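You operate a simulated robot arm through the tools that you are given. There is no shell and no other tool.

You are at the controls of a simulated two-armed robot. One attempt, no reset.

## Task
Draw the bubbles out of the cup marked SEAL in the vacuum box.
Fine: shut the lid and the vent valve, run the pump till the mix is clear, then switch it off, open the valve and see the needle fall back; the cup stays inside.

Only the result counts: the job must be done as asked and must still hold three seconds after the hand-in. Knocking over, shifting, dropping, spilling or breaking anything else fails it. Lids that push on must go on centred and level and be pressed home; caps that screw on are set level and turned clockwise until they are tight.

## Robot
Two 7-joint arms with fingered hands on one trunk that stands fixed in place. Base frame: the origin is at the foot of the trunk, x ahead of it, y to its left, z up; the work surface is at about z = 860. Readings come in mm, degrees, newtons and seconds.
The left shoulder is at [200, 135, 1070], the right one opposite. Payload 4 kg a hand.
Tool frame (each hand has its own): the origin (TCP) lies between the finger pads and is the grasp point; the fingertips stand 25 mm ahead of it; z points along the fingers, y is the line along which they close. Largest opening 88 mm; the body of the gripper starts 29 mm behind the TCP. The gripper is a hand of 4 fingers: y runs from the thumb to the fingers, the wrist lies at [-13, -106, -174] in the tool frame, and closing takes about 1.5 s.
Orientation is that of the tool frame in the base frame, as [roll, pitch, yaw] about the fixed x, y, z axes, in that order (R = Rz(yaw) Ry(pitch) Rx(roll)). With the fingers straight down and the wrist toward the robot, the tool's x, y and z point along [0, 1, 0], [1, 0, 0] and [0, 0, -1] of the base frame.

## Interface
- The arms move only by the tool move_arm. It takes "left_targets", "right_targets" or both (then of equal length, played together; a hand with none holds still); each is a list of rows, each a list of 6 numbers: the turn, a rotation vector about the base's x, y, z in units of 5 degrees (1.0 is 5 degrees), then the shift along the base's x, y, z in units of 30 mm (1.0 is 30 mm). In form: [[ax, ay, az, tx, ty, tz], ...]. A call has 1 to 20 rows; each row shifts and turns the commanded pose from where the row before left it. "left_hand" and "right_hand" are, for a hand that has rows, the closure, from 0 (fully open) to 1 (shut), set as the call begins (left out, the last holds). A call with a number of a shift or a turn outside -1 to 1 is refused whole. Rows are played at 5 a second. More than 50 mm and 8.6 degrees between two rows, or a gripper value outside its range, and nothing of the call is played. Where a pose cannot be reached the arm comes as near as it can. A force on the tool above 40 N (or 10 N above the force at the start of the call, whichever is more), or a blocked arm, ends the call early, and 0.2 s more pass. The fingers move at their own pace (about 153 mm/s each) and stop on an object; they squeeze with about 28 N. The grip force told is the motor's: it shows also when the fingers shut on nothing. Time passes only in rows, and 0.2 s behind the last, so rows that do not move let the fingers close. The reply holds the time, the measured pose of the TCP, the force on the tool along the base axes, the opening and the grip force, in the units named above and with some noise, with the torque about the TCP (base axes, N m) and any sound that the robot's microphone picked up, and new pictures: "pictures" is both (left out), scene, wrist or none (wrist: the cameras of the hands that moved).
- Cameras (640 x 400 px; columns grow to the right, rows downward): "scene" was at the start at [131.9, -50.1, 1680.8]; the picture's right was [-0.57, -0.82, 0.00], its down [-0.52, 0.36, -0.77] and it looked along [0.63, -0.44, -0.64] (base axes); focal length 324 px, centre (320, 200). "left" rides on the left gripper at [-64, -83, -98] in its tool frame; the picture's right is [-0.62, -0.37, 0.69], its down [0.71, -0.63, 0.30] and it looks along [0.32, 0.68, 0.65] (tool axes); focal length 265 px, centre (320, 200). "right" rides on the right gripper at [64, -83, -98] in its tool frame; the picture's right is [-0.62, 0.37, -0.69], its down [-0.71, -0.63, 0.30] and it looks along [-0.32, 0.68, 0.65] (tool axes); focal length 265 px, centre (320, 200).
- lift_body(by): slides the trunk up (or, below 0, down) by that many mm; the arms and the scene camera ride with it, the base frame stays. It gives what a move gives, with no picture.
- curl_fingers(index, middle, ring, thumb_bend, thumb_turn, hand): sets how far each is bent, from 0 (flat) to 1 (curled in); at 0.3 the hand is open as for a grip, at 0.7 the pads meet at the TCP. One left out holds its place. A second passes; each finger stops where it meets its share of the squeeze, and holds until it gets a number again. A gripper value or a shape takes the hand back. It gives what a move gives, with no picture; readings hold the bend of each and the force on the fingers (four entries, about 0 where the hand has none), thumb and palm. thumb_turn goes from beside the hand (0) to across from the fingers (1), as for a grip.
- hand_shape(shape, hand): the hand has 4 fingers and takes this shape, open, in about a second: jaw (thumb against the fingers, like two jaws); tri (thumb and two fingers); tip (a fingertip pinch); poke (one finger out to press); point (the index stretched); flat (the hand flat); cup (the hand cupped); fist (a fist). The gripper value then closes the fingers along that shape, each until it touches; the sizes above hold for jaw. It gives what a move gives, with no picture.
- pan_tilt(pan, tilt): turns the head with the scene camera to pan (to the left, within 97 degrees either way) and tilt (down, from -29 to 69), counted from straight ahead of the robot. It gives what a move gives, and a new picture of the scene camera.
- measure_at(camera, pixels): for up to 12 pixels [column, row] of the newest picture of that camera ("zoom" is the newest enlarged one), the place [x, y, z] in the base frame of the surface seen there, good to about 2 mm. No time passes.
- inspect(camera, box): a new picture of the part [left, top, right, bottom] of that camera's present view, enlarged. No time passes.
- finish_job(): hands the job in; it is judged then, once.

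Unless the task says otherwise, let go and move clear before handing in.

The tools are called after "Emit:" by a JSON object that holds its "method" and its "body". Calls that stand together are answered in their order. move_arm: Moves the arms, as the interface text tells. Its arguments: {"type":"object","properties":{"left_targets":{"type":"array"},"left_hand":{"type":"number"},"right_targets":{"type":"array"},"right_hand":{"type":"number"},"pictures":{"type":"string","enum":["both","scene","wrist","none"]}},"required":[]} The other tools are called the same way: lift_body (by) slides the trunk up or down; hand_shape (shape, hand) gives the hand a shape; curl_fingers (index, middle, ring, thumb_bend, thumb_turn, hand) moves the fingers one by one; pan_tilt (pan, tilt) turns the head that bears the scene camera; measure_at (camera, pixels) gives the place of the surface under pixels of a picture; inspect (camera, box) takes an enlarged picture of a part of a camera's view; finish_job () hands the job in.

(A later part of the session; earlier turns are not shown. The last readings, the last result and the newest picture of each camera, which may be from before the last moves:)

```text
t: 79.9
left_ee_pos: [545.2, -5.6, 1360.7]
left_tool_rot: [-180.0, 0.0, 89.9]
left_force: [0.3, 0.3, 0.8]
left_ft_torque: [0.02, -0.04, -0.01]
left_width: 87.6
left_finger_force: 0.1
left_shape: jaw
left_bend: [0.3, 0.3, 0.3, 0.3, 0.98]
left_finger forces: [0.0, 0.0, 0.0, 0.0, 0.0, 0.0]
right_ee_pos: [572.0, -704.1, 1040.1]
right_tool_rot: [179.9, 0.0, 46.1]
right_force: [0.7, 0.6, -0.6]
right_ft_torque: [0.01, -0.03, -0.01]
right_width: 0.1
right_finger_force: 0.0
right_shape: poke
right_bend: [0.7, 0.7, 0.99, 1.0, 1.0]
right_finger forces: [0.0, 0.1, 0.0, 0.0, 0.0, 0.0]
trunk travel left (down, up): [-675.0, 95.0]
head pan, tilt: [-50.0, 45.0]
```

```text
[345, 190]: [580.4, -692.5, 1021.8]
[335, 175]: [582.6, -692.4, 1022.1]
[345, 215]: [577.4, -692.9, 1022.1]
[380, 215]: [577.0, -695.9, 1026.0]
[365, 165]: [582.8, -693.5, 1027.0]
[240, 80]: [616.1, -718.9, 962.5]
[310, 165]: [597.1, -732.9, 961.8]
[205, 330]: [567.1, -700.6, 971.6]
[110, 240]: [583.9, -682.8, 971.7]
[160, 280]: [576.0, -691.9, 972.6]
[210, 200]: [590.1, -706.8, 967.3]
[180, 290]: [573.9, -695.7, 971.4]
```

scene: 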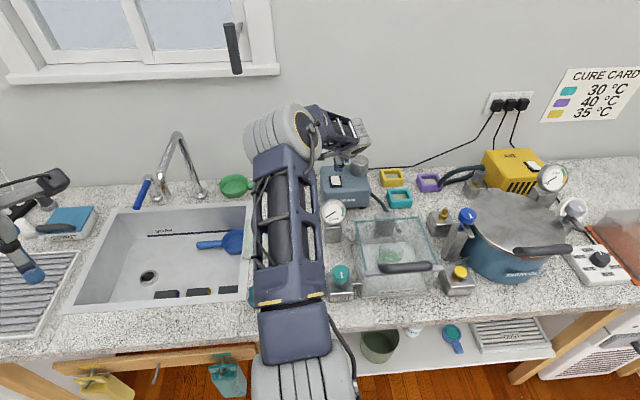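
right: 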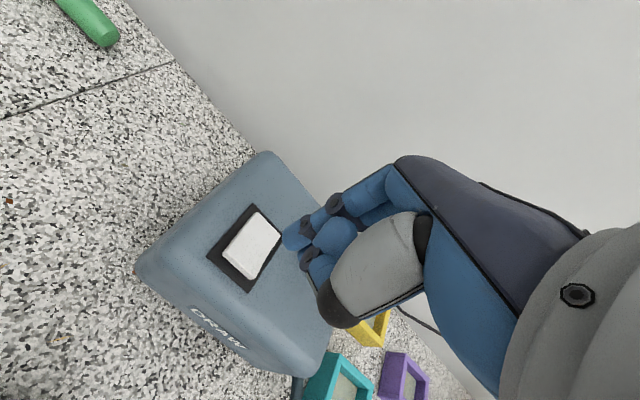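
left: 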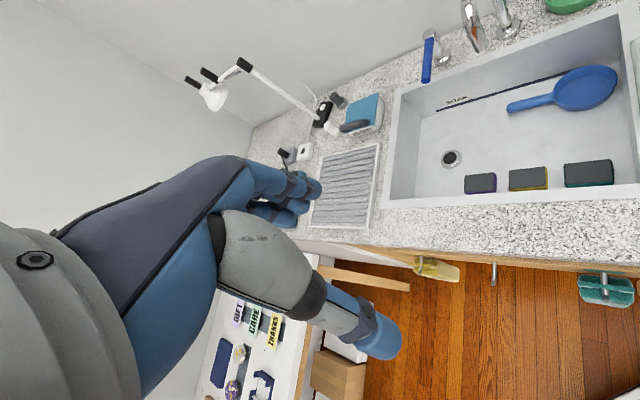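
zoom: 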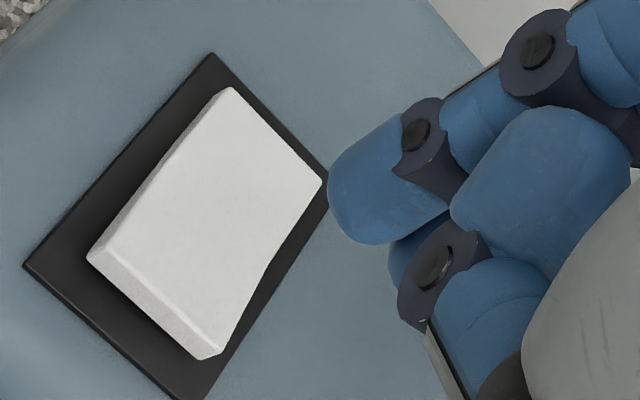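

The fingertip centre is about 7 mm to the side of the TCP; the press point is (580,-697). I'll shift 4 mm and lower until just above the rocker.

Emit:
{"method": "move_arm", "body": {"right_targets": [[0, 0, 0, 0.063, 0.12, -0.5], [0, 0, 0, 0, 0, -0.5], [0, 0, 0, 0, 0, -0.2]], "pictures": "both"}}

Emit:
{"method": "inspect", "body": {"camera": "right", "box": [210, 190, 350, 290]}}

Emit:
{"method": "inspect", "body": {"camera": "scene", "box": [310, 150, 390, 210]}}

```text
t: 80.7
left_ee_pos: [547.1, -5.7, 1359.5]
left_tool_rot: [-180.0, 0.0, 90.0]
left_force: [0.0, -0.1, 0.0]
left_ft_torque: [-0.03, -0.02, 0.04]
left_width: 87.5
left_finger_force: 0.1
left_shape: jaw
left_bend: [0.3, 0.3, 0.3, 0.3, 0.98]
left_finger forces: [0.0, 0.1, 0.0, 0.0, 0.0, 0.0]
right_ee_pos: [572.9, -699.8, 1004.1]
right_tool_rot: [179.8, 0.0, 46.0]
right_force: [0.1, 0.8, 0.1]
right_ft_torque: [-0.02, 0.01, -0.03]
right_width: 0.2
right_finger_force: 0.1
right_shape: poke
right_bend: [0.7, 0.7, 0.99, 1.0, 1.0]
right_finger forces: [0.1, 0.0, 0.0, 0.0, 0.0, 0.0]
trunk travel left (down, up): [-675.0, 95.0]
head pan, tilt: [-50.0, 45.0]
```

scene: 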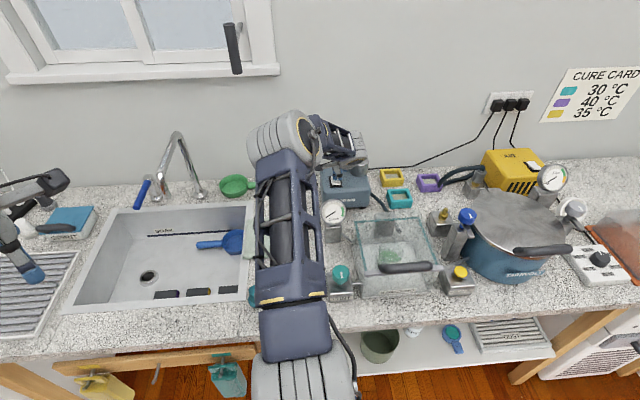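
right: 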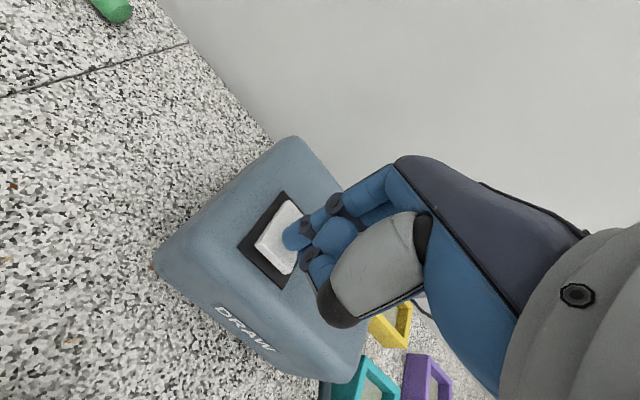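

```text
4.00 times, centred on (280, 240) of right
```

zoom: 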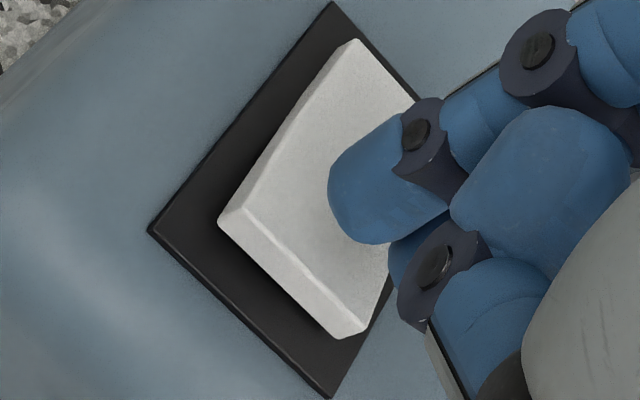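

```text
6.67 times, centred on (350, 180) of scene
```

zoom: 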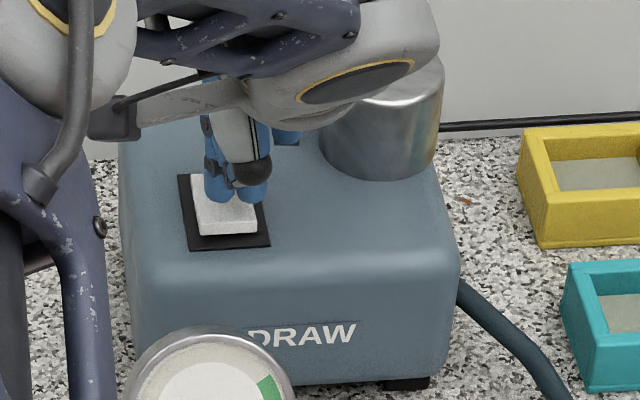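

From the head the fingertips look over the rocker's middle rather than its front. I'll measure the fingertip's position from the scene view.

Emit:
{"method": "measure_at", "body": {"camera": "zoom", "pixels": [[215, 195], [215, 201], [222, 190], [250, 195], [250, 203], [225, 228], [200, 225], [250, 222], [196, 180], [220, 210]]}}

```text
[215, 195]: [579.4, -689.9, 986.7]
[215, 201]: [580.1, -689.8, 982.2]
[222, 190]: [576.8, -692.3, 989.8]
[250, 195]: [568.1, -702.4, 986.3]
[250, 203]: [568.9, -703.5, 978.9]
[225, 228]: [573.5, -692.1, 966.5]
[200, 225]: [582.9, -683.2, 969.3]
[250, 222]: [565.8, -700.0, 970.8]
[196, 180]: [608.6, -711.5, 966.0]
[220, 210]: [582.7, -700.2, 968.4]
```

The fingertip centre is at depth ≈906, only about 9 mm ahead of the rocker's pivot. I'll shift 5 mm toward the front and press down in small steps.

Emit:
{"method": "move_arm", "body": {"right_targets": [[0, 0, 0, -0.12, 0.12, 0], [0, 0, 0, 0, 0, -0.2], [0, 0, 0, 0, 0, -0.1], [0, 0, 0, 0, 0, -0.1]], "pictures": "scene"}}

Emit:
{"method": "inspect", "body": {"camera": "scene", "box": [310, 150, 390, 210]}}

```text
t: 81.7
left_ee_pos: [546.4, -5.9, 1359.9]
left_tool_rot: [180.0, -0.1, 90.1]
left_force: [-0.9, 0.4, 0.0]
left_ft_torque: [0.01, 0.03, 0.03]
left_width: 87.5
left_finger_force: 0.2
left_shape: jaw
left_bend: [0.3, 0.3, 0.3, 0.3, 0.98]
left_finger forces: [0.1, 0.0, 0.0, 0.1, 0.1, 0.0]
right_ee_pos: [570.7, -696.0, 993.7]
right_tool_rot: [179.8, 0.0, 46.0]
right_force: [-0.1, 0.0, 0.4]
right_ft_torque: [0.0, -0.01, 0.0]
right_width: 0.0
right_finger_force: 0.0
right_shape: poke
right_bend: [0.7, 0.7, 0.99, 1.0, 1.0]
right_finger forces: [0.1, 0.6, 0.1, 0.1, 0.1, 0.1]
trunk travel left (down, up): [-675.0, 95.0]
head pan, tilt: [-50.0, 45.0]
```

scene: 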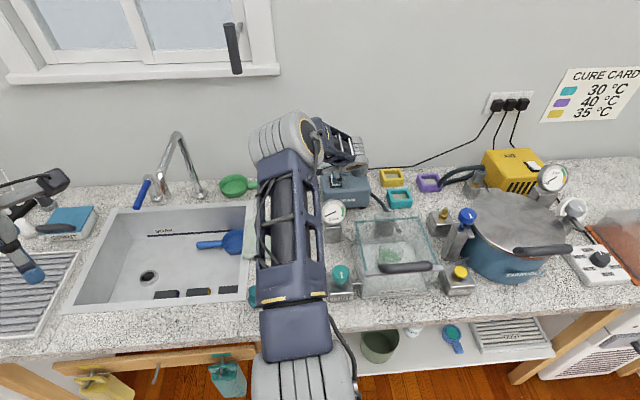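

```text
6.67 times, centred on (350, 180) of scene
```

zoom: 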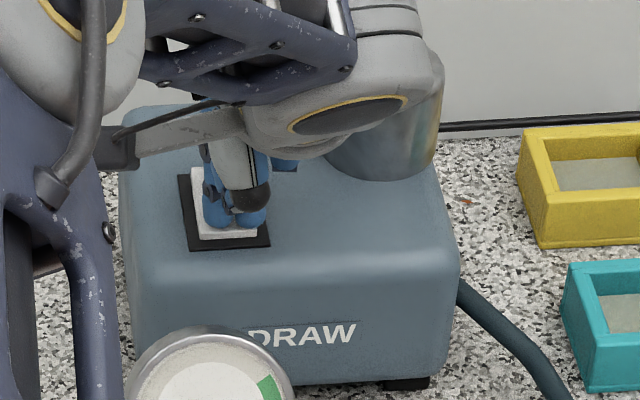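

The fingertips now touch the front part of the rocker. I'll press further in small steps.

Emit:
{"method": "move_arm", "body": {"right_targets": [[0, 0, 0, 0, 0, -0.08], [0, 0, 0, 0, 0, -0.08], [0, 0, 0, 0, 0, -0.08]], "pictures": "scene"}}

Emit:
{"method": "inspect", "body": {"camera": "scene", "box": [310, 150, 390, 210]}}

```text
t: 82.5
left_ee_pos: [546.2, -5.1, 1361.1]
left_tool_rot: [179.9, 0.0, 90.1]
left_force: [-0.4, -1.1, 0.1]
left_ft_torque: [-0.01, -0.02, 0.0]
left_width: 87.5
left_finger_force: 0.0
left_shape: jaw
left_bend: [0.3, 0.3, 0.3, 0.3, 0.98]
left_finger forces: [0.1, 0.1, 0.1, 0.0, 0.0, 0.0]
right_ee_pos: [572.6, -697.1, 991.5]
right_tool_rot: [179.4, 0.0, 46.0]
right_force: [-3.7, 5.9, 37.8]
right_ft_torque: [0.18, 0.0, -0.02]
right_width: 0.0
right_finger_force: 0.1
right_shape: poke
right_bend: [0.7, 0.7, 0.99, 1.0, 1.0]
right_finger forces: [30.9, 7.5, 0.0, 0.1, 0.0, 0.0]
trunk travel left (down, up): [-675.0, 95.0]
head pan, tilt: [-50.0, 45.0]
```

scene: 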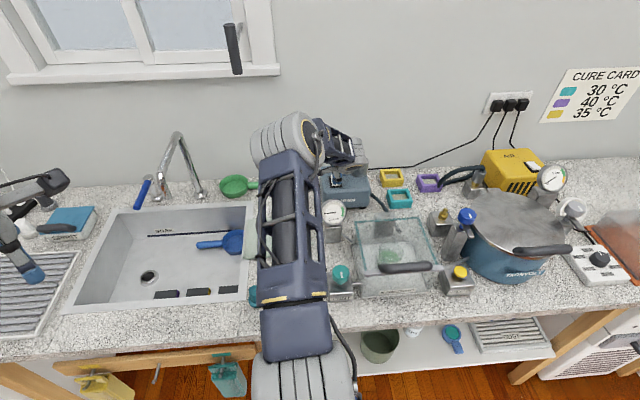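

```text
6.67 times, centred on (350, 180) of scene
```

zoom: 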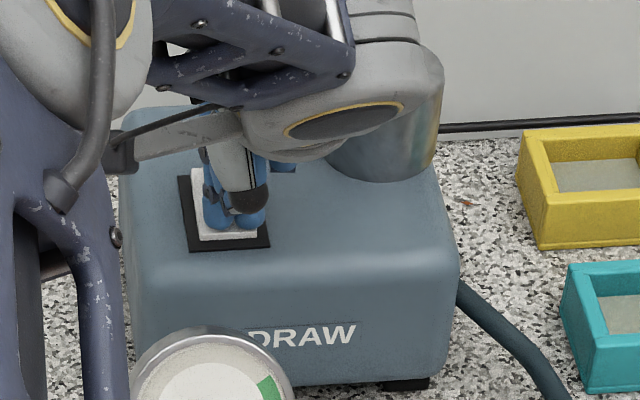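

37 N of push and no sound reported. I'll lift off and look at how the rocker sits now and at the gauge.

Emit:
{"method": "move_arm", "body": {"right_targets": [[0, 0, 0, 0, 0, 0.3], [0, 0, 0, 0, 0, 0.7], [0, 0, 0, 0, 0, 0.7]], "pictures": "both"}}

Emit:
{"method": "inspect", "body": {"camera": "scene", "box": [310, 150, 390, 230]}}

Emit:
{"method": "inspect", "body": {"camera": "right", "box": [190, 180, 330, 300]}}

```text
t: 83.3
left_ee_pos: [546.5, -5.8, 1359.0]
left_tool_rot: [179.9, 0.0, 90.0]
left_force: [-0.7, 0.2, 0.1]
left_ft_torque: [0.01, 0.02, 0.0]
left_width: 87.6
left_finger_force: 0.0
left_shape: jaw
left_bend: [0.3, 0.3, 0.3, 0.3, 0.98]
left_finger forces: [0.0, 0.1, 0.0, 0.1, 0.0, 0.1]
right_ee_pos: [571.6, -696.8, 1037.5]
right_tool_rot: [180.0, 0.0, 45.9]
right_force: [0.3, 0.6, 0.2]
right_ft_torque: [0.04, -0.03, 0.01]
right_width: 0.1
right_finger_force: 0.1
right_shape: poke
right_bend: [0.7, 0.7, 0.99, 1.0, 1.0]
right_finger forces: [0.0, 0.0, 0.0, 0.1, 0.0, 0.1]
trunk travel left (down, up): [-675.0, 95.0]
head pan, tilt: [-50.0, 45.0]
```

scene: 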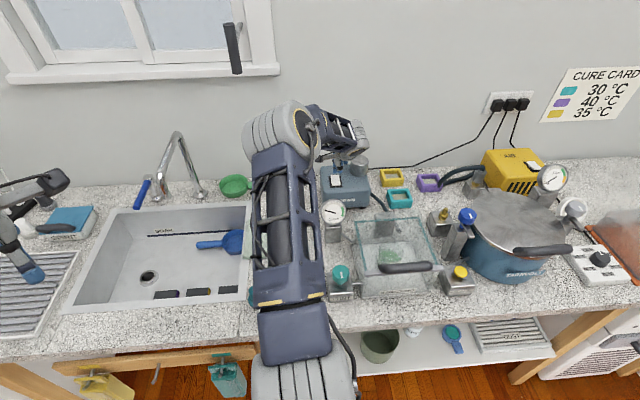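
right: 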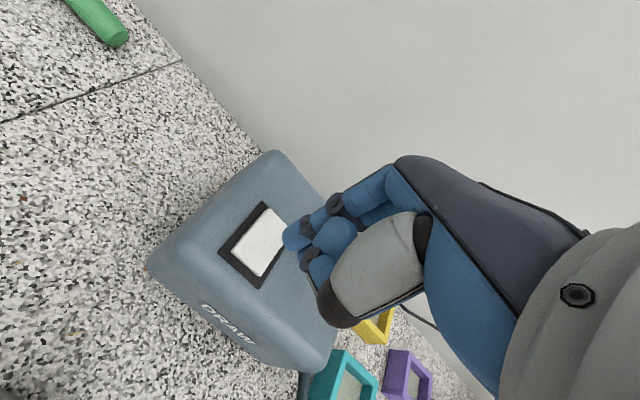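

```text
5.00 times, centred on (350, 190) of scene
```

zoom: 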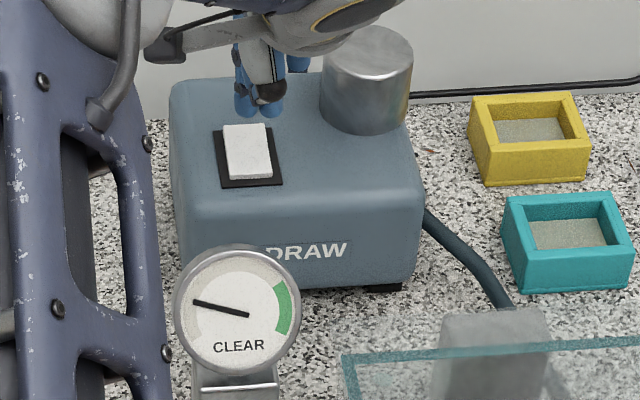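

```text
3.33 times, centred on (260, 240) of right
```

zoom: 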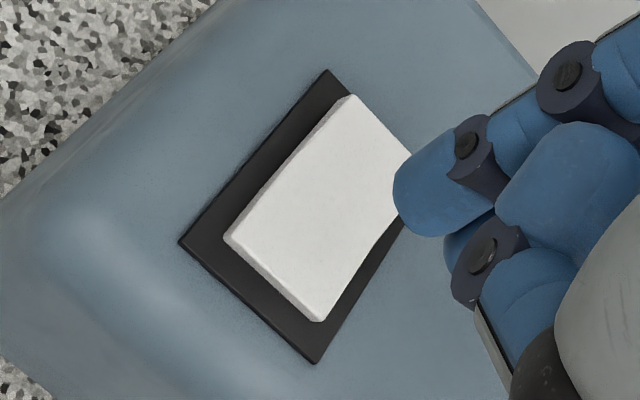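

The rocker's front is now down and the gauge needle has climbed from lower left to (195,300) in the zoom — the pump is drawing and the box holds. I'll wait with still rows and watch the needle and the bubbles.

Emit:
{"method": "move_arm", "body": {"right_targets": [[0, 0, 0, 0, 0, 0], [0, 0, 0, 0, 0, 0], [0, 0, 0, 0, 0, 0], [0, 0, 0, 0, 0, 0], [0, 0, 0, 0, 0, 0], [0, 0, 0, 0, 0, 0], [0, 0, 0, 0, 0, 0], [0, 0, 0, 0, 0, 0], [0, 0, 0, 0, 0, 0], [0, 0, 0, 0, 0, 0]], "pictures": "scene"}}

Emit:
{"method": "inspect", "body": {"camera": "scene", "box": [310, 180, 450, 300]}}

```text
t: 85.5
left_ee_pos: [546.8, -5.1, 1358.6]
left_tool_rot: [-180.0, 0.1, 90.0]
left_force: [0.7, 0.3, 0.5]
left_ft_torque: [0.0, 0.0, -0.03]
left_width: 87.9
left_finger_force: 0.1
left_shape: jaw
left_bend: [0.3, 0.3, 0.3, 0.3, 0.98]
left_finger forces: [0.0, 0.0, 0.1, 0.1, 0.0, 0.0]
right_ee_pos: [570.5, -698.1, 1038.6]
right_tool_rot: [179.9, 0.1, 45.9]
right_force: [-0.3, 0.5, -0.3]
right_ft_torque: [0.01, 0.0, 0.0]
right_width: 0.3
right_finger_force: 0.0
right_shape: poke
right_bend: [0.7, 0.7, 0.99, 1.0, 1.0]
right_finger forces: [0.0, 0.0, 0.0, 0.0, 0.1, 0.0]
trunk travel left (down, up): [-675.0, 95.0]
head pan, tilt: [-50.0, 45.0]
```

scene: 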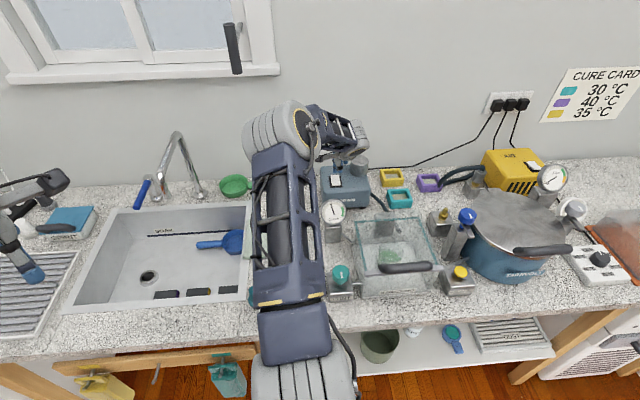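

```text
3.33 times, centred on (380, 240) of scene
```

zoom: 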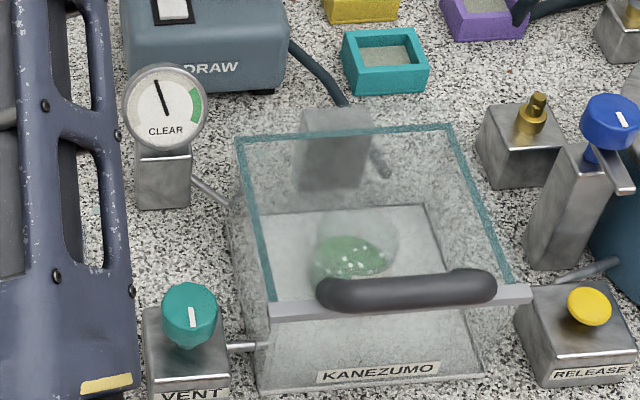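

The needle now points nearly straight up, about halfway to the green; bubbles still show in the cup. I'll keep waiting.

Emit:
{"method": "move_arm", "body": {"right_targets": [[0, 0, 0, 0, 0, 0], [0, 0, 0, 0, 0, 0], [0, 0, 0, 0, 0, 0], [0, 0, 0, 0, 0, 0], [0, 0, 0, 0, 0, 0], [0, 0, 0, 0, 0, 0], [0, 0, 0, 0, 0, 0], [0, 0, 0, 0, 0, 0], [0, 0, 0, 0, 0, 0], [0, 0, 0, 0, 0, 0]], "pictures": "scene"}}

Emit:
{"method": "inspect", "body": {"camera": "scene", "box": [310, 180, 450, 300]}}

```text
t: 87.7
left_ee_pos: [546.5, -5.6, 1359.1]
left_tool_rot: [-180.0, 0.1, 90.1]
left_force: [-1.1, -0.2, 0.1]
left_ft_torque: [0.02, 0.0, -0.01]
left_width: 87.6
left_finger_force: 0.2
left_shape: jaw
left_bend: [0.3, 0.3, 0.3, 0.3, 0.98]
left_finger forces: [0.0, 0.0, 0.0, 0.0, 0.0, 0.1]
right_ee_pos: [571.1, -697.7, 1038.0]
right_tool_rot: [179.9, 0.0, 45.9]
right_force: [0.4, -0.7, -0.1]
right_ft_torque: [0.02, 0.02, -0.02]
right_width: 0.0
right_finger_force: 0.1
right_shape: poke
right_bend: [0.7, 0.7, 0.99, 1.0, 1.0]
right_finger forces: [0.0, 0.0, 0.0, 0.0, 0.0, 0.1]
trunk travel left (down, up): [-675.0, 95.0]
head pan, tilt: [-50.0, 45.0]
```

scene: 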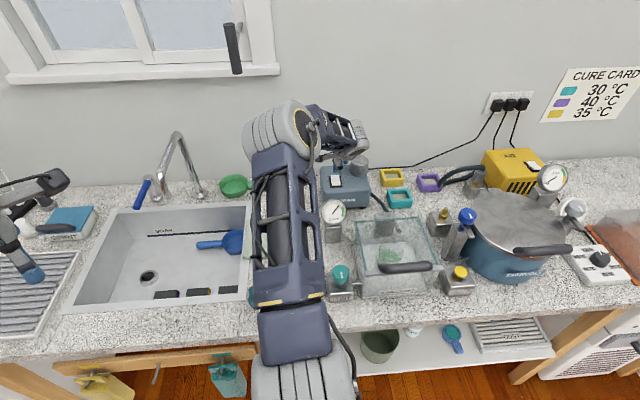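

```text
3.33 times, centred on (380, 240) of scene
```

zoom: 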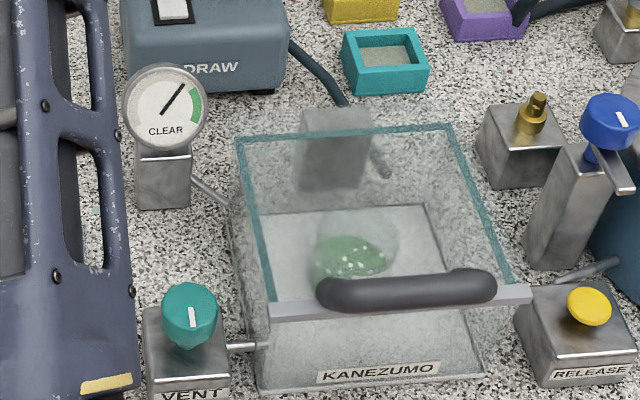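

The needle now leans right, close to the green band; the mix still shows bubbles. I'll wait another 1–2 s at a time.

Emit:
{"method": "move_arm", "body": {"right_targets": [[0, 0, 0, 0, 0, 0], [0, 0, 0, 0, 0, 0], [0, 0, 0, 0, 0, 0], [0, 0, 0, 0, 0, 0], [0, 0, 0, 0, 0, 0], [0, 0, 0, 0, 0, 0], [0, 0, 0, 0, 0, 0]], "pictures": "scene"}}

Emit:
{"method": "inspect", "body": {"camera": "scene", "box": [310, 190, 430, 280]}}

```text
t: 89.3
left_ee_pos: [546.8, -5.6, 1359.2]
left_tool_rot: [-179.9, -0.1, 90.0]
left_force: [0.9, 0.0, -0.3]
left_ft_torque: [-0.01, 0.0, 0.04]
left_width: 87.5
left_finger_force: 0.1
left_shape: jaw
left_bend: [0.3, 0.3, 0.3, 0.3, 0.98]
left_finger forces: [0.0, 0.0, 0.0, 0.0, 0.1, 0.0]
right_ee_pos: [571.9, -697.2, 1038.5]
right_tool_rot: [179.9, 0.1, 46.0]
right_force: [0.5, 0.4, -0.1]
right_ft_torque: [-0.01, 0.02, 0.03]
right_width: 0.0
right_finger_force: 0.1
right_shape: poke
right_bend: [0.7, 0.7, 0.99, 1.0, 1.0]
right_finger forces: [0.0, 0.0, 0.0, 0.0, 0.0, 0.0]
trunk travel left (down, up): [-675.0, 95.0]
head pan, tilt: [-50.0, 45.0]
```

scene: 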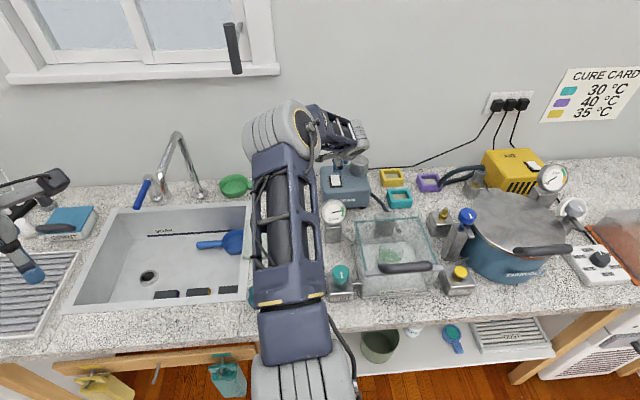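

```text
4.44 times, centred on (370, 235) of scene
```

zoom: 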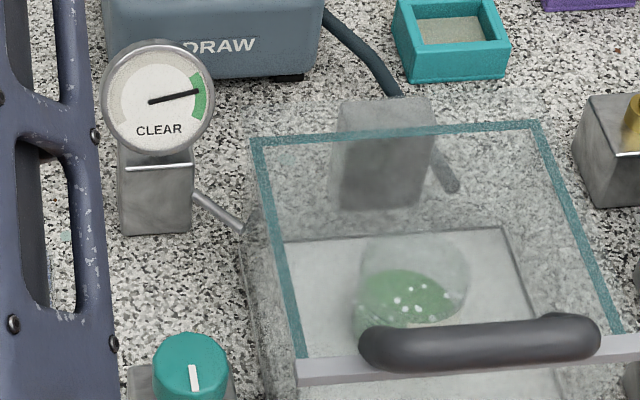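

The needle is now in the green CLEAR band. I'll wait in short steps and zoom on the cup to see the bubbles go.

Emit:
{"method": "move_arm", "body": {"right_targets": [[0, 0, 0, 0, 0, 0], [0, 0, 0, 0, 0, 0], [0, 0, 0, 0, 0, 0], [0, 0, 0, 0, 0, 0], [0, 0, 0, 0, 0, 0], [0, 0, 0, 0, 0, 0], [0, 0, 0, 0, 0, 0]], "pictures": "scene"}}

Emit:
{"method": "inspect", "body": {"camera": "scene", "box": [360, 230, 420, 275]}}

Emit:
{"method": "inspect", "body": {"camera": "scene", "box": [310, 190, 370, 240]}}

```text
t: 90.9
left_ee_pos: [548.1, -5.8, 1359.5]
left_tool_rot: [-180.0, -0.1, 90.1]
left_force: [-0.3, -1.0, 0.8]
left_ft_torque: [0.03, 0.0, 0.04]
left_width: 87.7
left_finger_force: 0.0
left_shape: jaw
left_bend: [0.3, 0.3, 0.3, 0.3, 0.98]
left_finger forces: [0.0, 0.0, 0.1, 0.1, 0.0, 0.1]
right_ee_pos: [570.5, -696.9, 1038.2]
right_tool_rot: [179.9, 0.0, 46.0]
right_force: [0.6, -0.1, 0.1]
right_ft_torque: [0.0, -0.01, 0.02]
right_width: 0.0
right_finger_force: 0.1
right_shape: poke
right_bend: [0.7, 0.7, 0.99, 1.0, 1.0]
right_finger forces: [0.1, 0.1, 0.0, 0.0, 0.0, 0.0]
trunk travel left (down, up): [-675.0, 95.0]
head pan, tilt: [-50.0, 45.0]
```

scene: 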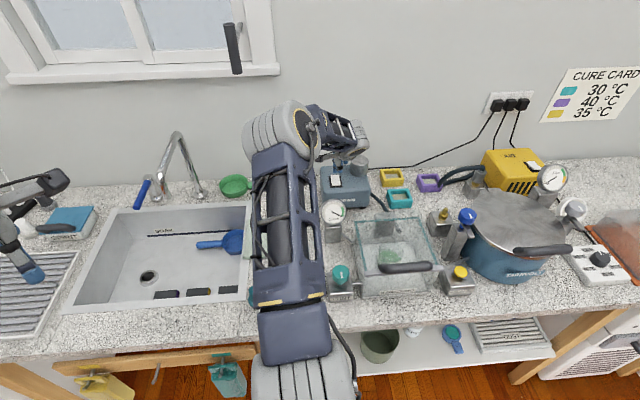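

```text
8.89 times, centred on (390, 252) of scene
```

zoom: 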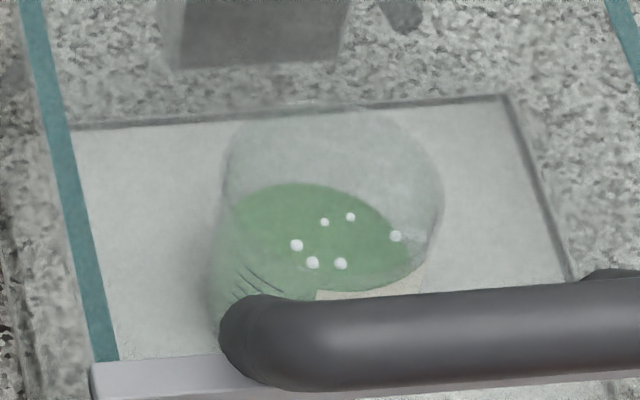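

```text
8.00 times, centred on (340, 215) of scene
```

zoom: 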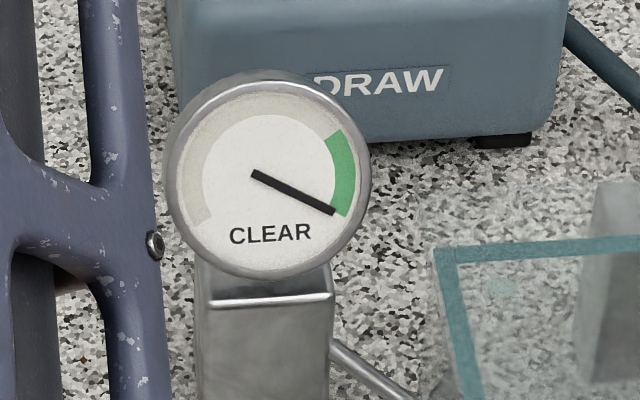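

Only six bubbles remain in the cup, and the needle stands at the lower end of the green. I'll wait a little longer.

Emit:
{"method": "move_arm", "body": {"right_targets": [[0, 0, 0, 0, 0, 0], [0, 0, 0, 0, 0, 0], [0, 0, 0, 0, 0, 0], [0, 0, 0, 0, 0, 0], [0, 0, 0, 0, 0, 0], [0, 0, 0, 0, 0, 0], [0, 0, 0, 0, 0, 0]], "pictures": "scene"}}

Emit:
{"method": "inspect", "body": {"camera": "scene", "box": [360, 230, 420, 275]}}

Emit:
{"method": "inspect", "body": {"camera": "scene", "box": [310, 190, 370, 240]}}

```text
t: 92.5
left_ee_pos: [547.9, -5.5, 1360.3]
left_tool_rot: [-179.9, -0.1, 90.0]
left_force: [-0.8, 0.7, 0.1]
left_ft_torque: [0.02, -0.04, -0.01]
left_width: 87.7
left_finger_force: 0.2
left_shape: jaw
left_bend: [0.3, 0.3, 0.3, 0.3, 0.98]
left_finger forces: [0.0, 0.1, 0.1, 0.0, 0.1, 0.1]
right_ee_pos: [570.1, -697.1, 1037.9]
right_tool_rot: [180.0, 0.0, 46.0]
right_force: [0.1, 0.0, 0.1]
right_ft_torque: [0.02, 0.01, 0.0]
right_width: 0.0
right_finger_force: 0.1
right_shape: poke
right_bend: [0.7, 0.7, 0.99, 1.0, 1.0]
right_finger forces: [0.0, 0.0, 0.1, 0.0, 0.0, 0.0]
trunk travel left (down, up): [-675.0, 95.0]
head pan, tilt: [-50.0, 45.0]
```

scene: 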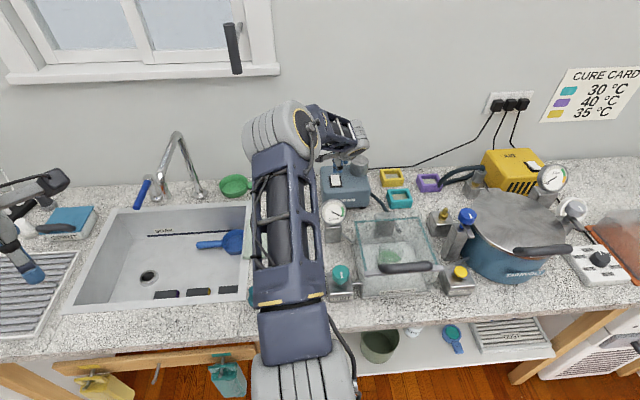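

```text
8.89 times, centred on (390, 252) of scene
```

zoom: 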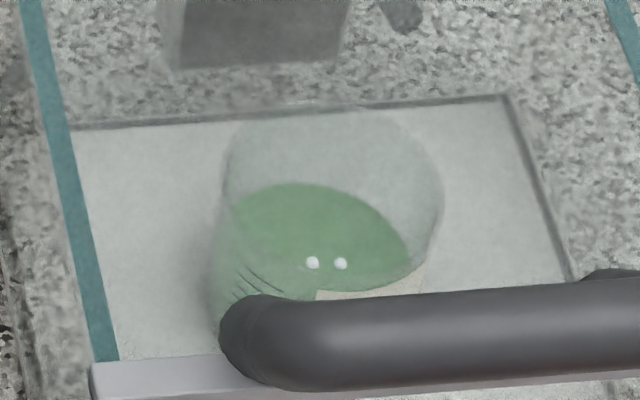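

```text
8.00 times, centred on (340, 215) of scene
```

zoom: 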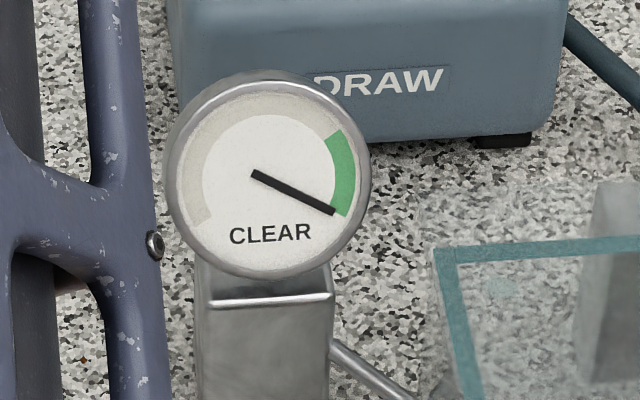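

Only two bubbles are left, and the needle stays in the green. A bit more waiting.

Emit:
{"method": "move_arm", "body": {"right_targets": [[0, 0, 0, 0, 0, 0], [0, 0, 0, 0, 0, 0], [0, 0, 0, 0, 0, 0], [0, 0, 0, 0, 0, 0], [0, 0, 0, 0, 0, 0], [0, 0, 0, 0, 0, 0], [0, 0, 0, 0, 0, 0], [0, 0, 0, 0, 0, 0], [0, 0, 0, 0, 0, 0]], "pictures": "scene"}}

Emit:
{"method": "inspect", "body": {"camera": "scene", "box": [360, 230, 420, 275]}}

```text
t: 94.5
left_ee_pos: [545.6, -6.7, 1359.8]
left_tool_rot: [-180.0, 0.0, 90.0]
left_force: [-1.2, -0.1, -0.5]
left_ft_torque: [-0.02, -0.02, 0.0]
left_width: 87.4
left_finger_force: 0.0
left_shape: jaw
left_bend: [0.3, 0.3, 0.3, 0.3, 0.98]
left_finger forces: [0.0, 0.1, 0.1, 0.1, 0.1, 0.0]
right_ee_pos: [570.9, -697.8, 1038.2]
right_tool_rot: [180.0, 0.0, 46.0]
right_force: [-0.3, -0.3, -0.1]
right_ft_torque: [-0.02, 0.0, 0.02]
right_width: 0.1
right_finger_force: 0.1
right_shape: poke
right_bend: [0.7, 0.7, 0.99, 1.0, 1.0]
right_finger forces: [0.1, 0.0, 0.0, 0.0, 0.1, 0.0]
trunk travel left (down, up): [-675.0, 95.0]
head pan, tilt: [-50.0, 45.0]
```

scene: 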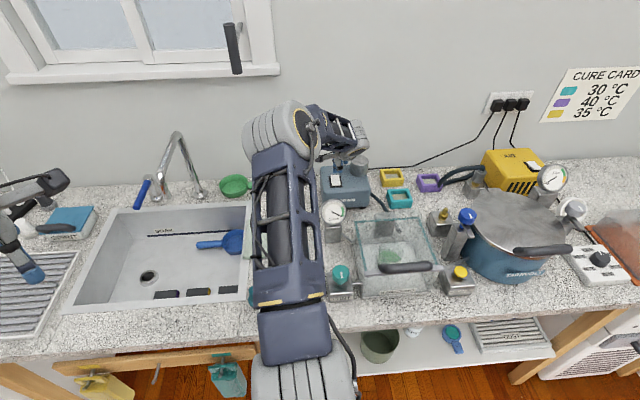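

```text
8.89 times, centred on (390, 252) of scene
```

zoom: 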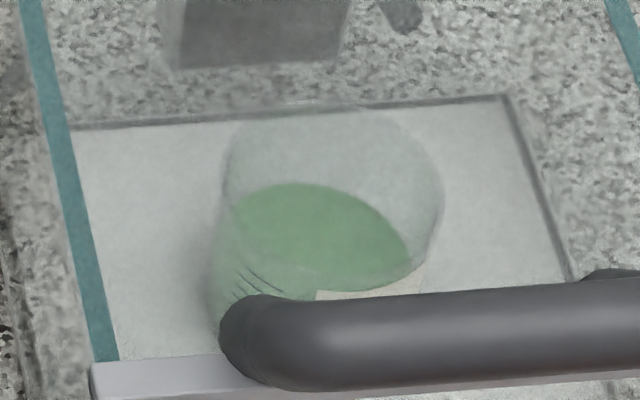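

The mix is now clear of bubbles. I'll move the fingertip back over the rocker's rear half to switch the pump off.

Emit:
{"method": "move_arm", "body": {"right_targets": [[0, 0, 0, 0.28, -0.28, 0], [0, 0, 0, 0.28, -0.28, -0.3], [0, 0, 0, 0, 0, -0.6]], "pictures": "both"}}

Emit:
{"method": "inspect", "body": {"camera": "scene", "box": [310, 150, 390, 210]}}

Emit:
{"method": "inspect", "body": {"camera": "scene", "box": [360, 230, 420, 275]}}

```text
t: 95.3
left_ee_pos: [548.0, -5.0, 1360.0]
left_tool_rot: [180.0, 0.0, 90.0]
left_force: [0.6, 0.2, -0.5]
left_ft_torque: [0.02, 0.02, 0.0]
left_width: 87.5
left_finger_force: 0.1
left_shape: jaw
left_bend: [0.3, 0.3, 0.3, 0.3, 0.98]
left_finger forces: [0.0, 0.1, 0.0, 0.0, 0.1, 0.1]
right_ee_pos: [588.3, -714.1, 1010.8]
right_tool_rot: [179.8, 0.1, 46.0]
right_force: [-0.2, -1.4, -0.3]
right_ft_torque: [-0.06, -0.01, 0.0]
right_width: 0.0
right_finger_force: 0.1
right_shape: poke
right_bend: [0.7, 0.7, 0.99, 1.0, 1.0]
right_finger forces: [0.0, 0.1, 0.0, 0.0, 0.0, 0.0]
trunk travel left (down, up): [-675.0, 95.0]
head pan, tilt: [-50.0, 45.0]
```

scene: 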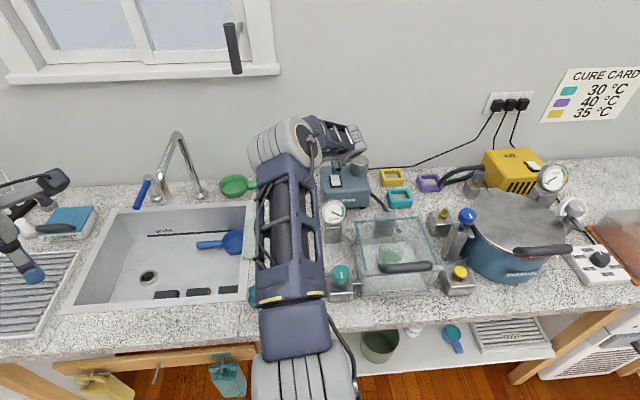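
right: 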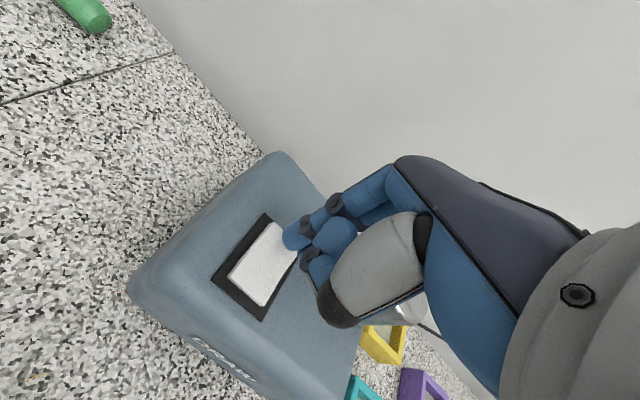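

```text
6.67 times, centred on (350, 180) of scene
```

zoom: 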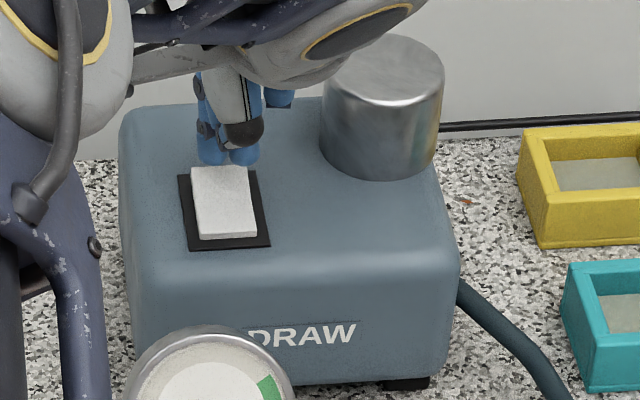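

```text
8.89 times, centred on (390, 252) of scene
```

zoom: 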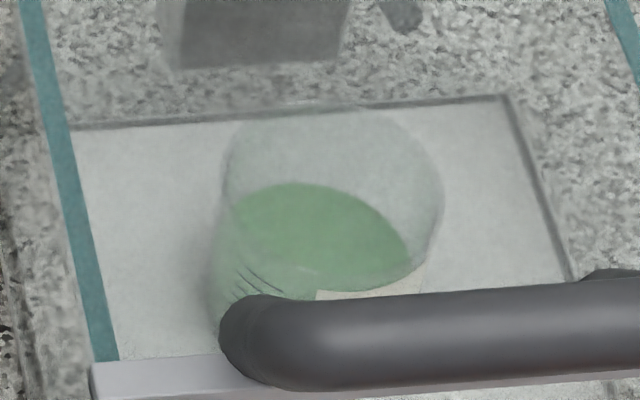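

The fingertip is over the rocker's rear edge and the mix remains clear. I'll shift 4 mm further back and press down.

Emit:
{"method": "move_arm", "body": {"right_targets": [[0, 0, 0, 0.09, -0.09, -0.25], [0, 0, 0, 0, 0, -0.2], [0, 0, 0, 0, 0, -0.1], [0, 0, 0, 0, 0, -0.08], [0, 0, 0, 0, 0, -0.08]], "pictures": "scene"}}

Emit:
{"method": "inspect", "body": {"camera": "scene", "box": [310, 150, 390, 210]}}

```text
t: 96.5
left_ee_pos: [546.2, -4.3, 1360.4]
left_tool_rot: [180.0, 0.0, 90.0]
left_force: [0.5, 0.7, -0.6]
left_ft_torque: [-0.01, 0.02, 0.01]
left_width: 87.7
left_finger_force: 0.1
left_shape: jaw
left_bend: [0.3, 0.3, 0.3, 0.3, 0.98]
left_finger forces: [0.1, 0.0, 0.0, 0.0, 0.0, 0.0]
right_ee_pos: [592.1, -716.8, 993.7]
right_tool_rot: [179.4, 0.1, 46.0]
right_force: [3.4, -2.5, 21.8]
right_ft_torque: [-0.21, 0.08, 0.06]
right_width: 0.0
right_finger_force: 0.0
right_shape: poke
right_bend: [0.7, 0.7, 0.99, 1.0, 1.0]
right_finger forces: [0.0, 23.1, 0.0, 0.0, 0.1, 0.0]
trunk travel left (down, up): [-675.0, 95.0]
head pan, tilt: [-50.0, 45.0]
```

scene: 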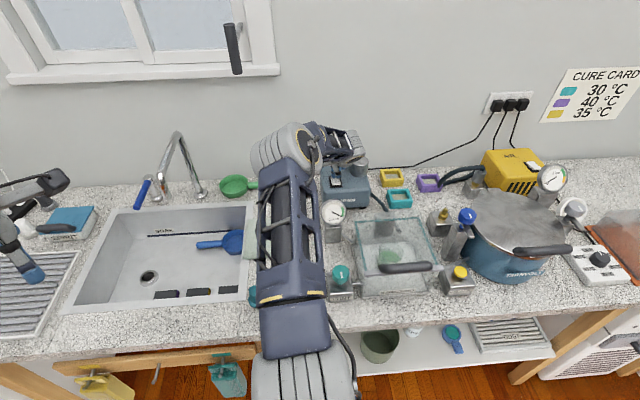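

```text
6.67 times, centred on (350, 180) of scene
```

zoom: 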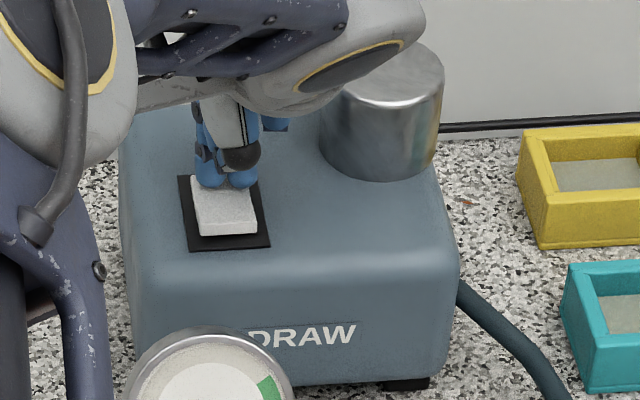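

The middle finger takes 23 N and the rocker's front face looks raised again. I'll press a touch more, then lift and check the switch and gauge.

Emit:
{"method": "move_arm", "body": {"right_targets": [[0, 0, 0, 0, 0, -0.05], [0, 0, 0, 0, 0, 0.3], [0, 0, 0, 0, 0, 0.8], [0, 0, 0, 0, 0, 0.8]], "pictures": "both"}}

Emit:
{"method": "inspect", "body": {"camera": "scene", "box": [310, 150, 390, 230]}}

Emit:
{"method": "inspect", "body": {"camera": "right", "box": [190, 180, 330, 300]}}

```text
t: 97.5
left_ee_pos: [547.4, -6.5, 1358.8]
left_tool_rot: [180.0, 0.0, 90.0]
left_force: [0.9, -0.9, -0.3]
left_ft_torque: [0.02, 0.04, -0.02]
left_width: 87.4
left_finger_force: 0.1
left_shape: jaw
left_bend: [0.3, 0.3, 0.3, 0.3, 0.98]
left_finger forces: [0.0, 0.0, 0.0, 0.0, 0.0, 0.0]
right_ee_pos: [590.1, -715.2, 1043.3]
right_tool_rot: [-179.9, 0.0, 46.0]
right_force: [0.0, -0.5, -0.1]
right_ft_torque: [-0.04, -0.03, 0.01]
right_width: 0.0
right_finger_force: 0.0
right_shape: poke
right_bend: [0.7, 0.7, 0.99, 1.0, 1.0]
right_finger forces: [0.0, 0.0, 0.0, 0.0, 0.0, 0.1]
trunk travel left (down, up): [-675.0, 95.0]
head pan, tilt: [-50.0, 45.0]
```

scene: 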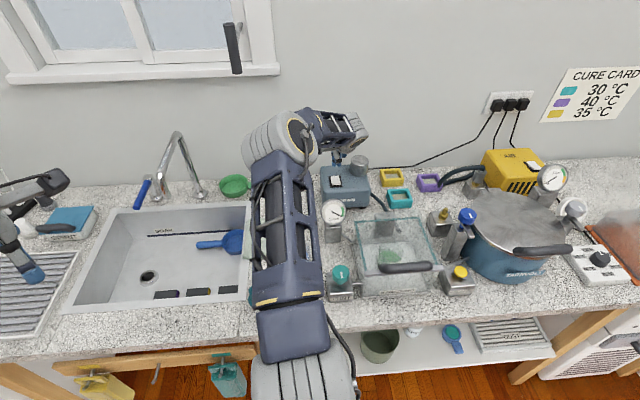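
right: 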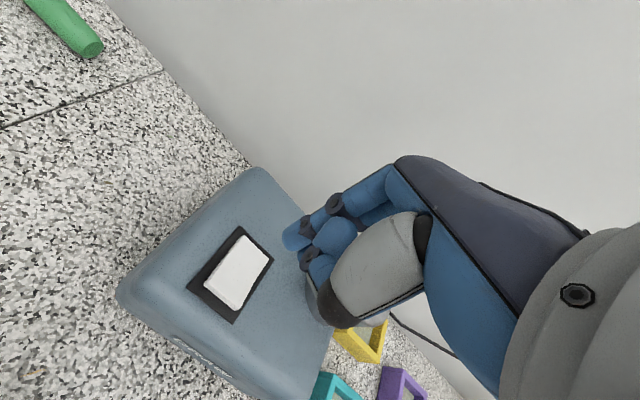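

```text
5.00 times, centred on (350, 190) of scene
```

zoom: 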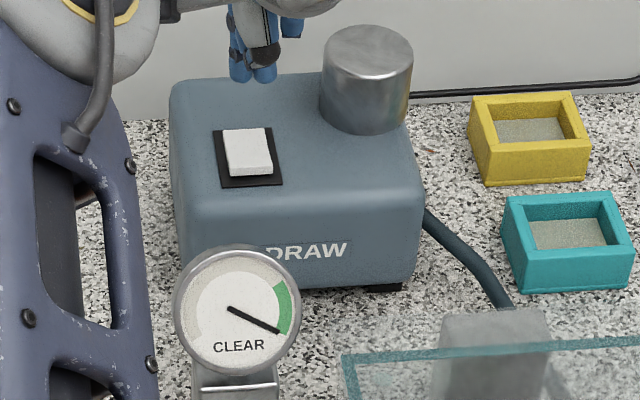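

```text
3.33 times, centred on (260, 240) of right
```

zoom: 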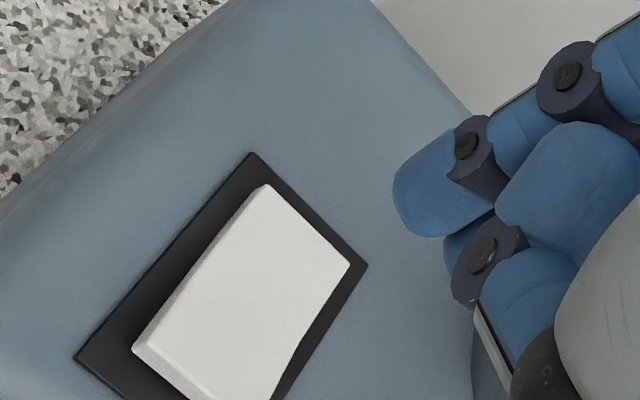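

The rocker is back in its off position (front raised) while the needle still holds in the green. I'll return the hand to the jaw shape and move above the valve knob, turned for a clockwise stroke.

Emit:
{"method": "move_arm", "body": {"right_targets": [[0, 0, 0, 0, 0, 1], [0, 0, 0, 0, 0, 1], [0, 0, 0, 0, 0, 1]], "pictures": "none"}}

Emit:
{"method": "hand_shape", "body": {"hand": "right", "shape": "jaw"}}

Emit:
{"method": "move_arm", "body": {"right_targets": [[0, 0, 1, -0.44, 0.526, 0], [0, 0, 1, -0.44, 0.526, 0], [0, 0, 1, -0.44, 0.526, 0], [0, 0, 1, -0.44, 0.526, 0], [0, 0, 1, -0.44, 0.526, 0], [0, 0, 1, -0.44, 0.526, 0], [0, 0, 1, -0.44, 0.526, 0], [0, 0, 1, -0.44, 0.526, 0], [0, 0, 1, -0.44, 0.526, 0], [0, 0, 1, -0.44, 0.526, 0], [0, 0, 1, -0.44, 0.526, 0], [0, 0, 1, -0.44, 0.526, 0], [0, 0, 1, -0.44, 0.526, 0], [0, 0, 1, -0.44, 0.526, 0], [0, 0, 1, -0.44, 0.526, 0], [0, 0, 1, -0.44, 0.526, 0], [0, 0, 0.8, -0.44, 0.526, 0]], "right_hand": 0.25, "pictures": "both"}}

```text
t: 98.3
left_ee_pos: [546.6, -5.9, 1359.8]
left_tool_rot: [180.0, 0.0, 89.9]
left_force: [0.4, -0.8, 0.3]
left_ft_torque: [0.01, 0.0, 0.01]
left_width: 87.5
left_finger_force: 0.1
left_shape: jaw
left_bend: [0.3, 0.3, 0.3, 0.3, 0.98]
left_finger forces: [0.0, 0.1, 0.1, 0.1, 0.1, 0.0]
right_ee_pos: [592.3, -715.7, 1133.5]
right_tool_rot: [180.0, -0.1, 45.9]
right_force: [-0.4, 0.7, -0.1]
right_ft_torque: [0.04, -0.02, 0.0]
right_width: 0.0
right_finger_force: 0.0
right_shape: poke
right_bend: [0.7, 0.7, 0.99, 1.0, 1.0]
right_finger forces: [0.0, 0.0, 0.0, 0.1, 0.1, 0.0]
trunk travel left (down, up): [-675.0, 95.0]
head pan, tilt: [-50.0, 45.0]
```

```text
t: 99.2
left_ee_pos: [547.3, -6.0, 1359.9]
left_tool_rot: [180.0, 0.1, 90.1]
left_force: [0.5, 0.1, 0.3]
left_ft_torque: [-0.03, 0.01, -0.02]
left_width: 87.4
left_finger_force: 0.2
left_shape: jaw
left_bend: [0.3, 0.3, 0.3, 0.3, 0.98]
left_finger forces: [0.1, 0.1, 0.0, 0.1, 0.0, 0.0]
right_ee_pos: [593.0, -714.6, 1133.6]
right_tool_rot: [179.8, -0.1, 46.0]
right_force: [0.4, 1.3, 0.2]
right_ft_torque: [0.02, -0.02, -0.01]
right_width: 88.1
right_finger_force: 0.0
right_shape: jaw
right_bend: [0.3, 0.3, 0.3, 0.3, 0.98]
right_finger forces: [0.0, 0.0, 0.1, 0.0, 0.0, 0.1]
trunk travel left (down, up): [-675.0, 95.0]
head pan, tilt: [-50.0, 45.0]
```

```text
t: 102.8
left_ee_pos: [546.3, -5.5, 1359.9]
left_tool_rot: [179.9, 0.0, 90.0]
left_force: [-0.1, -0.1, 0.6]
left_ft_torque: [-0.01, -0.05, 0.02]
left_width: 87.7
left_finger_force: 0.1
left_shape: jaw
left_bend: [0.3, 0.3, 0.3, 0.3, 0.98]
left_finger forces: [0.0, 0.0, 0.0, 0.0, 0.0, 0.1]
right_ee_pos: [367.5, -445.6, 1134.3]
right_tool_rot: [179.9, 0.0, 130.1]
right_force: [0.3, -0.4, -0.9]
right_ft_torque: [-0.02, 0.0, 0.02]
right_width: 66.4
right_finger_force: 0.0
right_shape: jaw
right_bend: [0.27, 0.35, 0.32, 0.54, 0.99]
right_finger forces: [0.0, 0.0, 0.0, 0.1, 0.0, 0.0]
trunk travel left (down, up): [-675.0, 95.0]
head pan, tilt: [-50.0, 45.0]
```

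scene: 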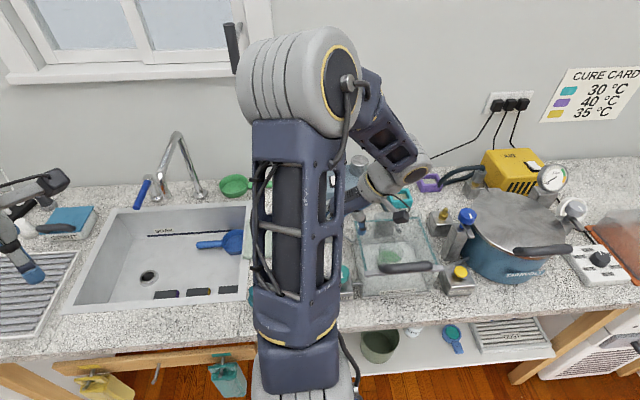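
right: 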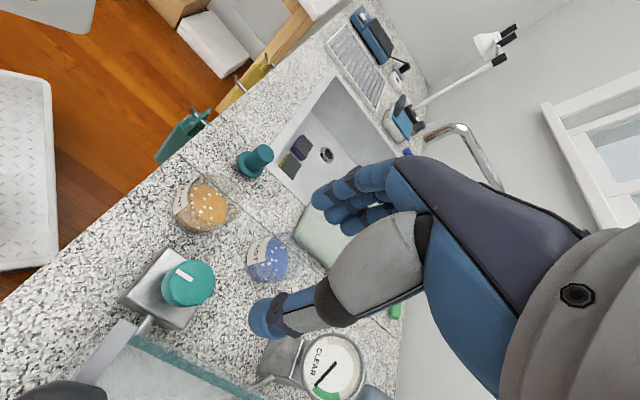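

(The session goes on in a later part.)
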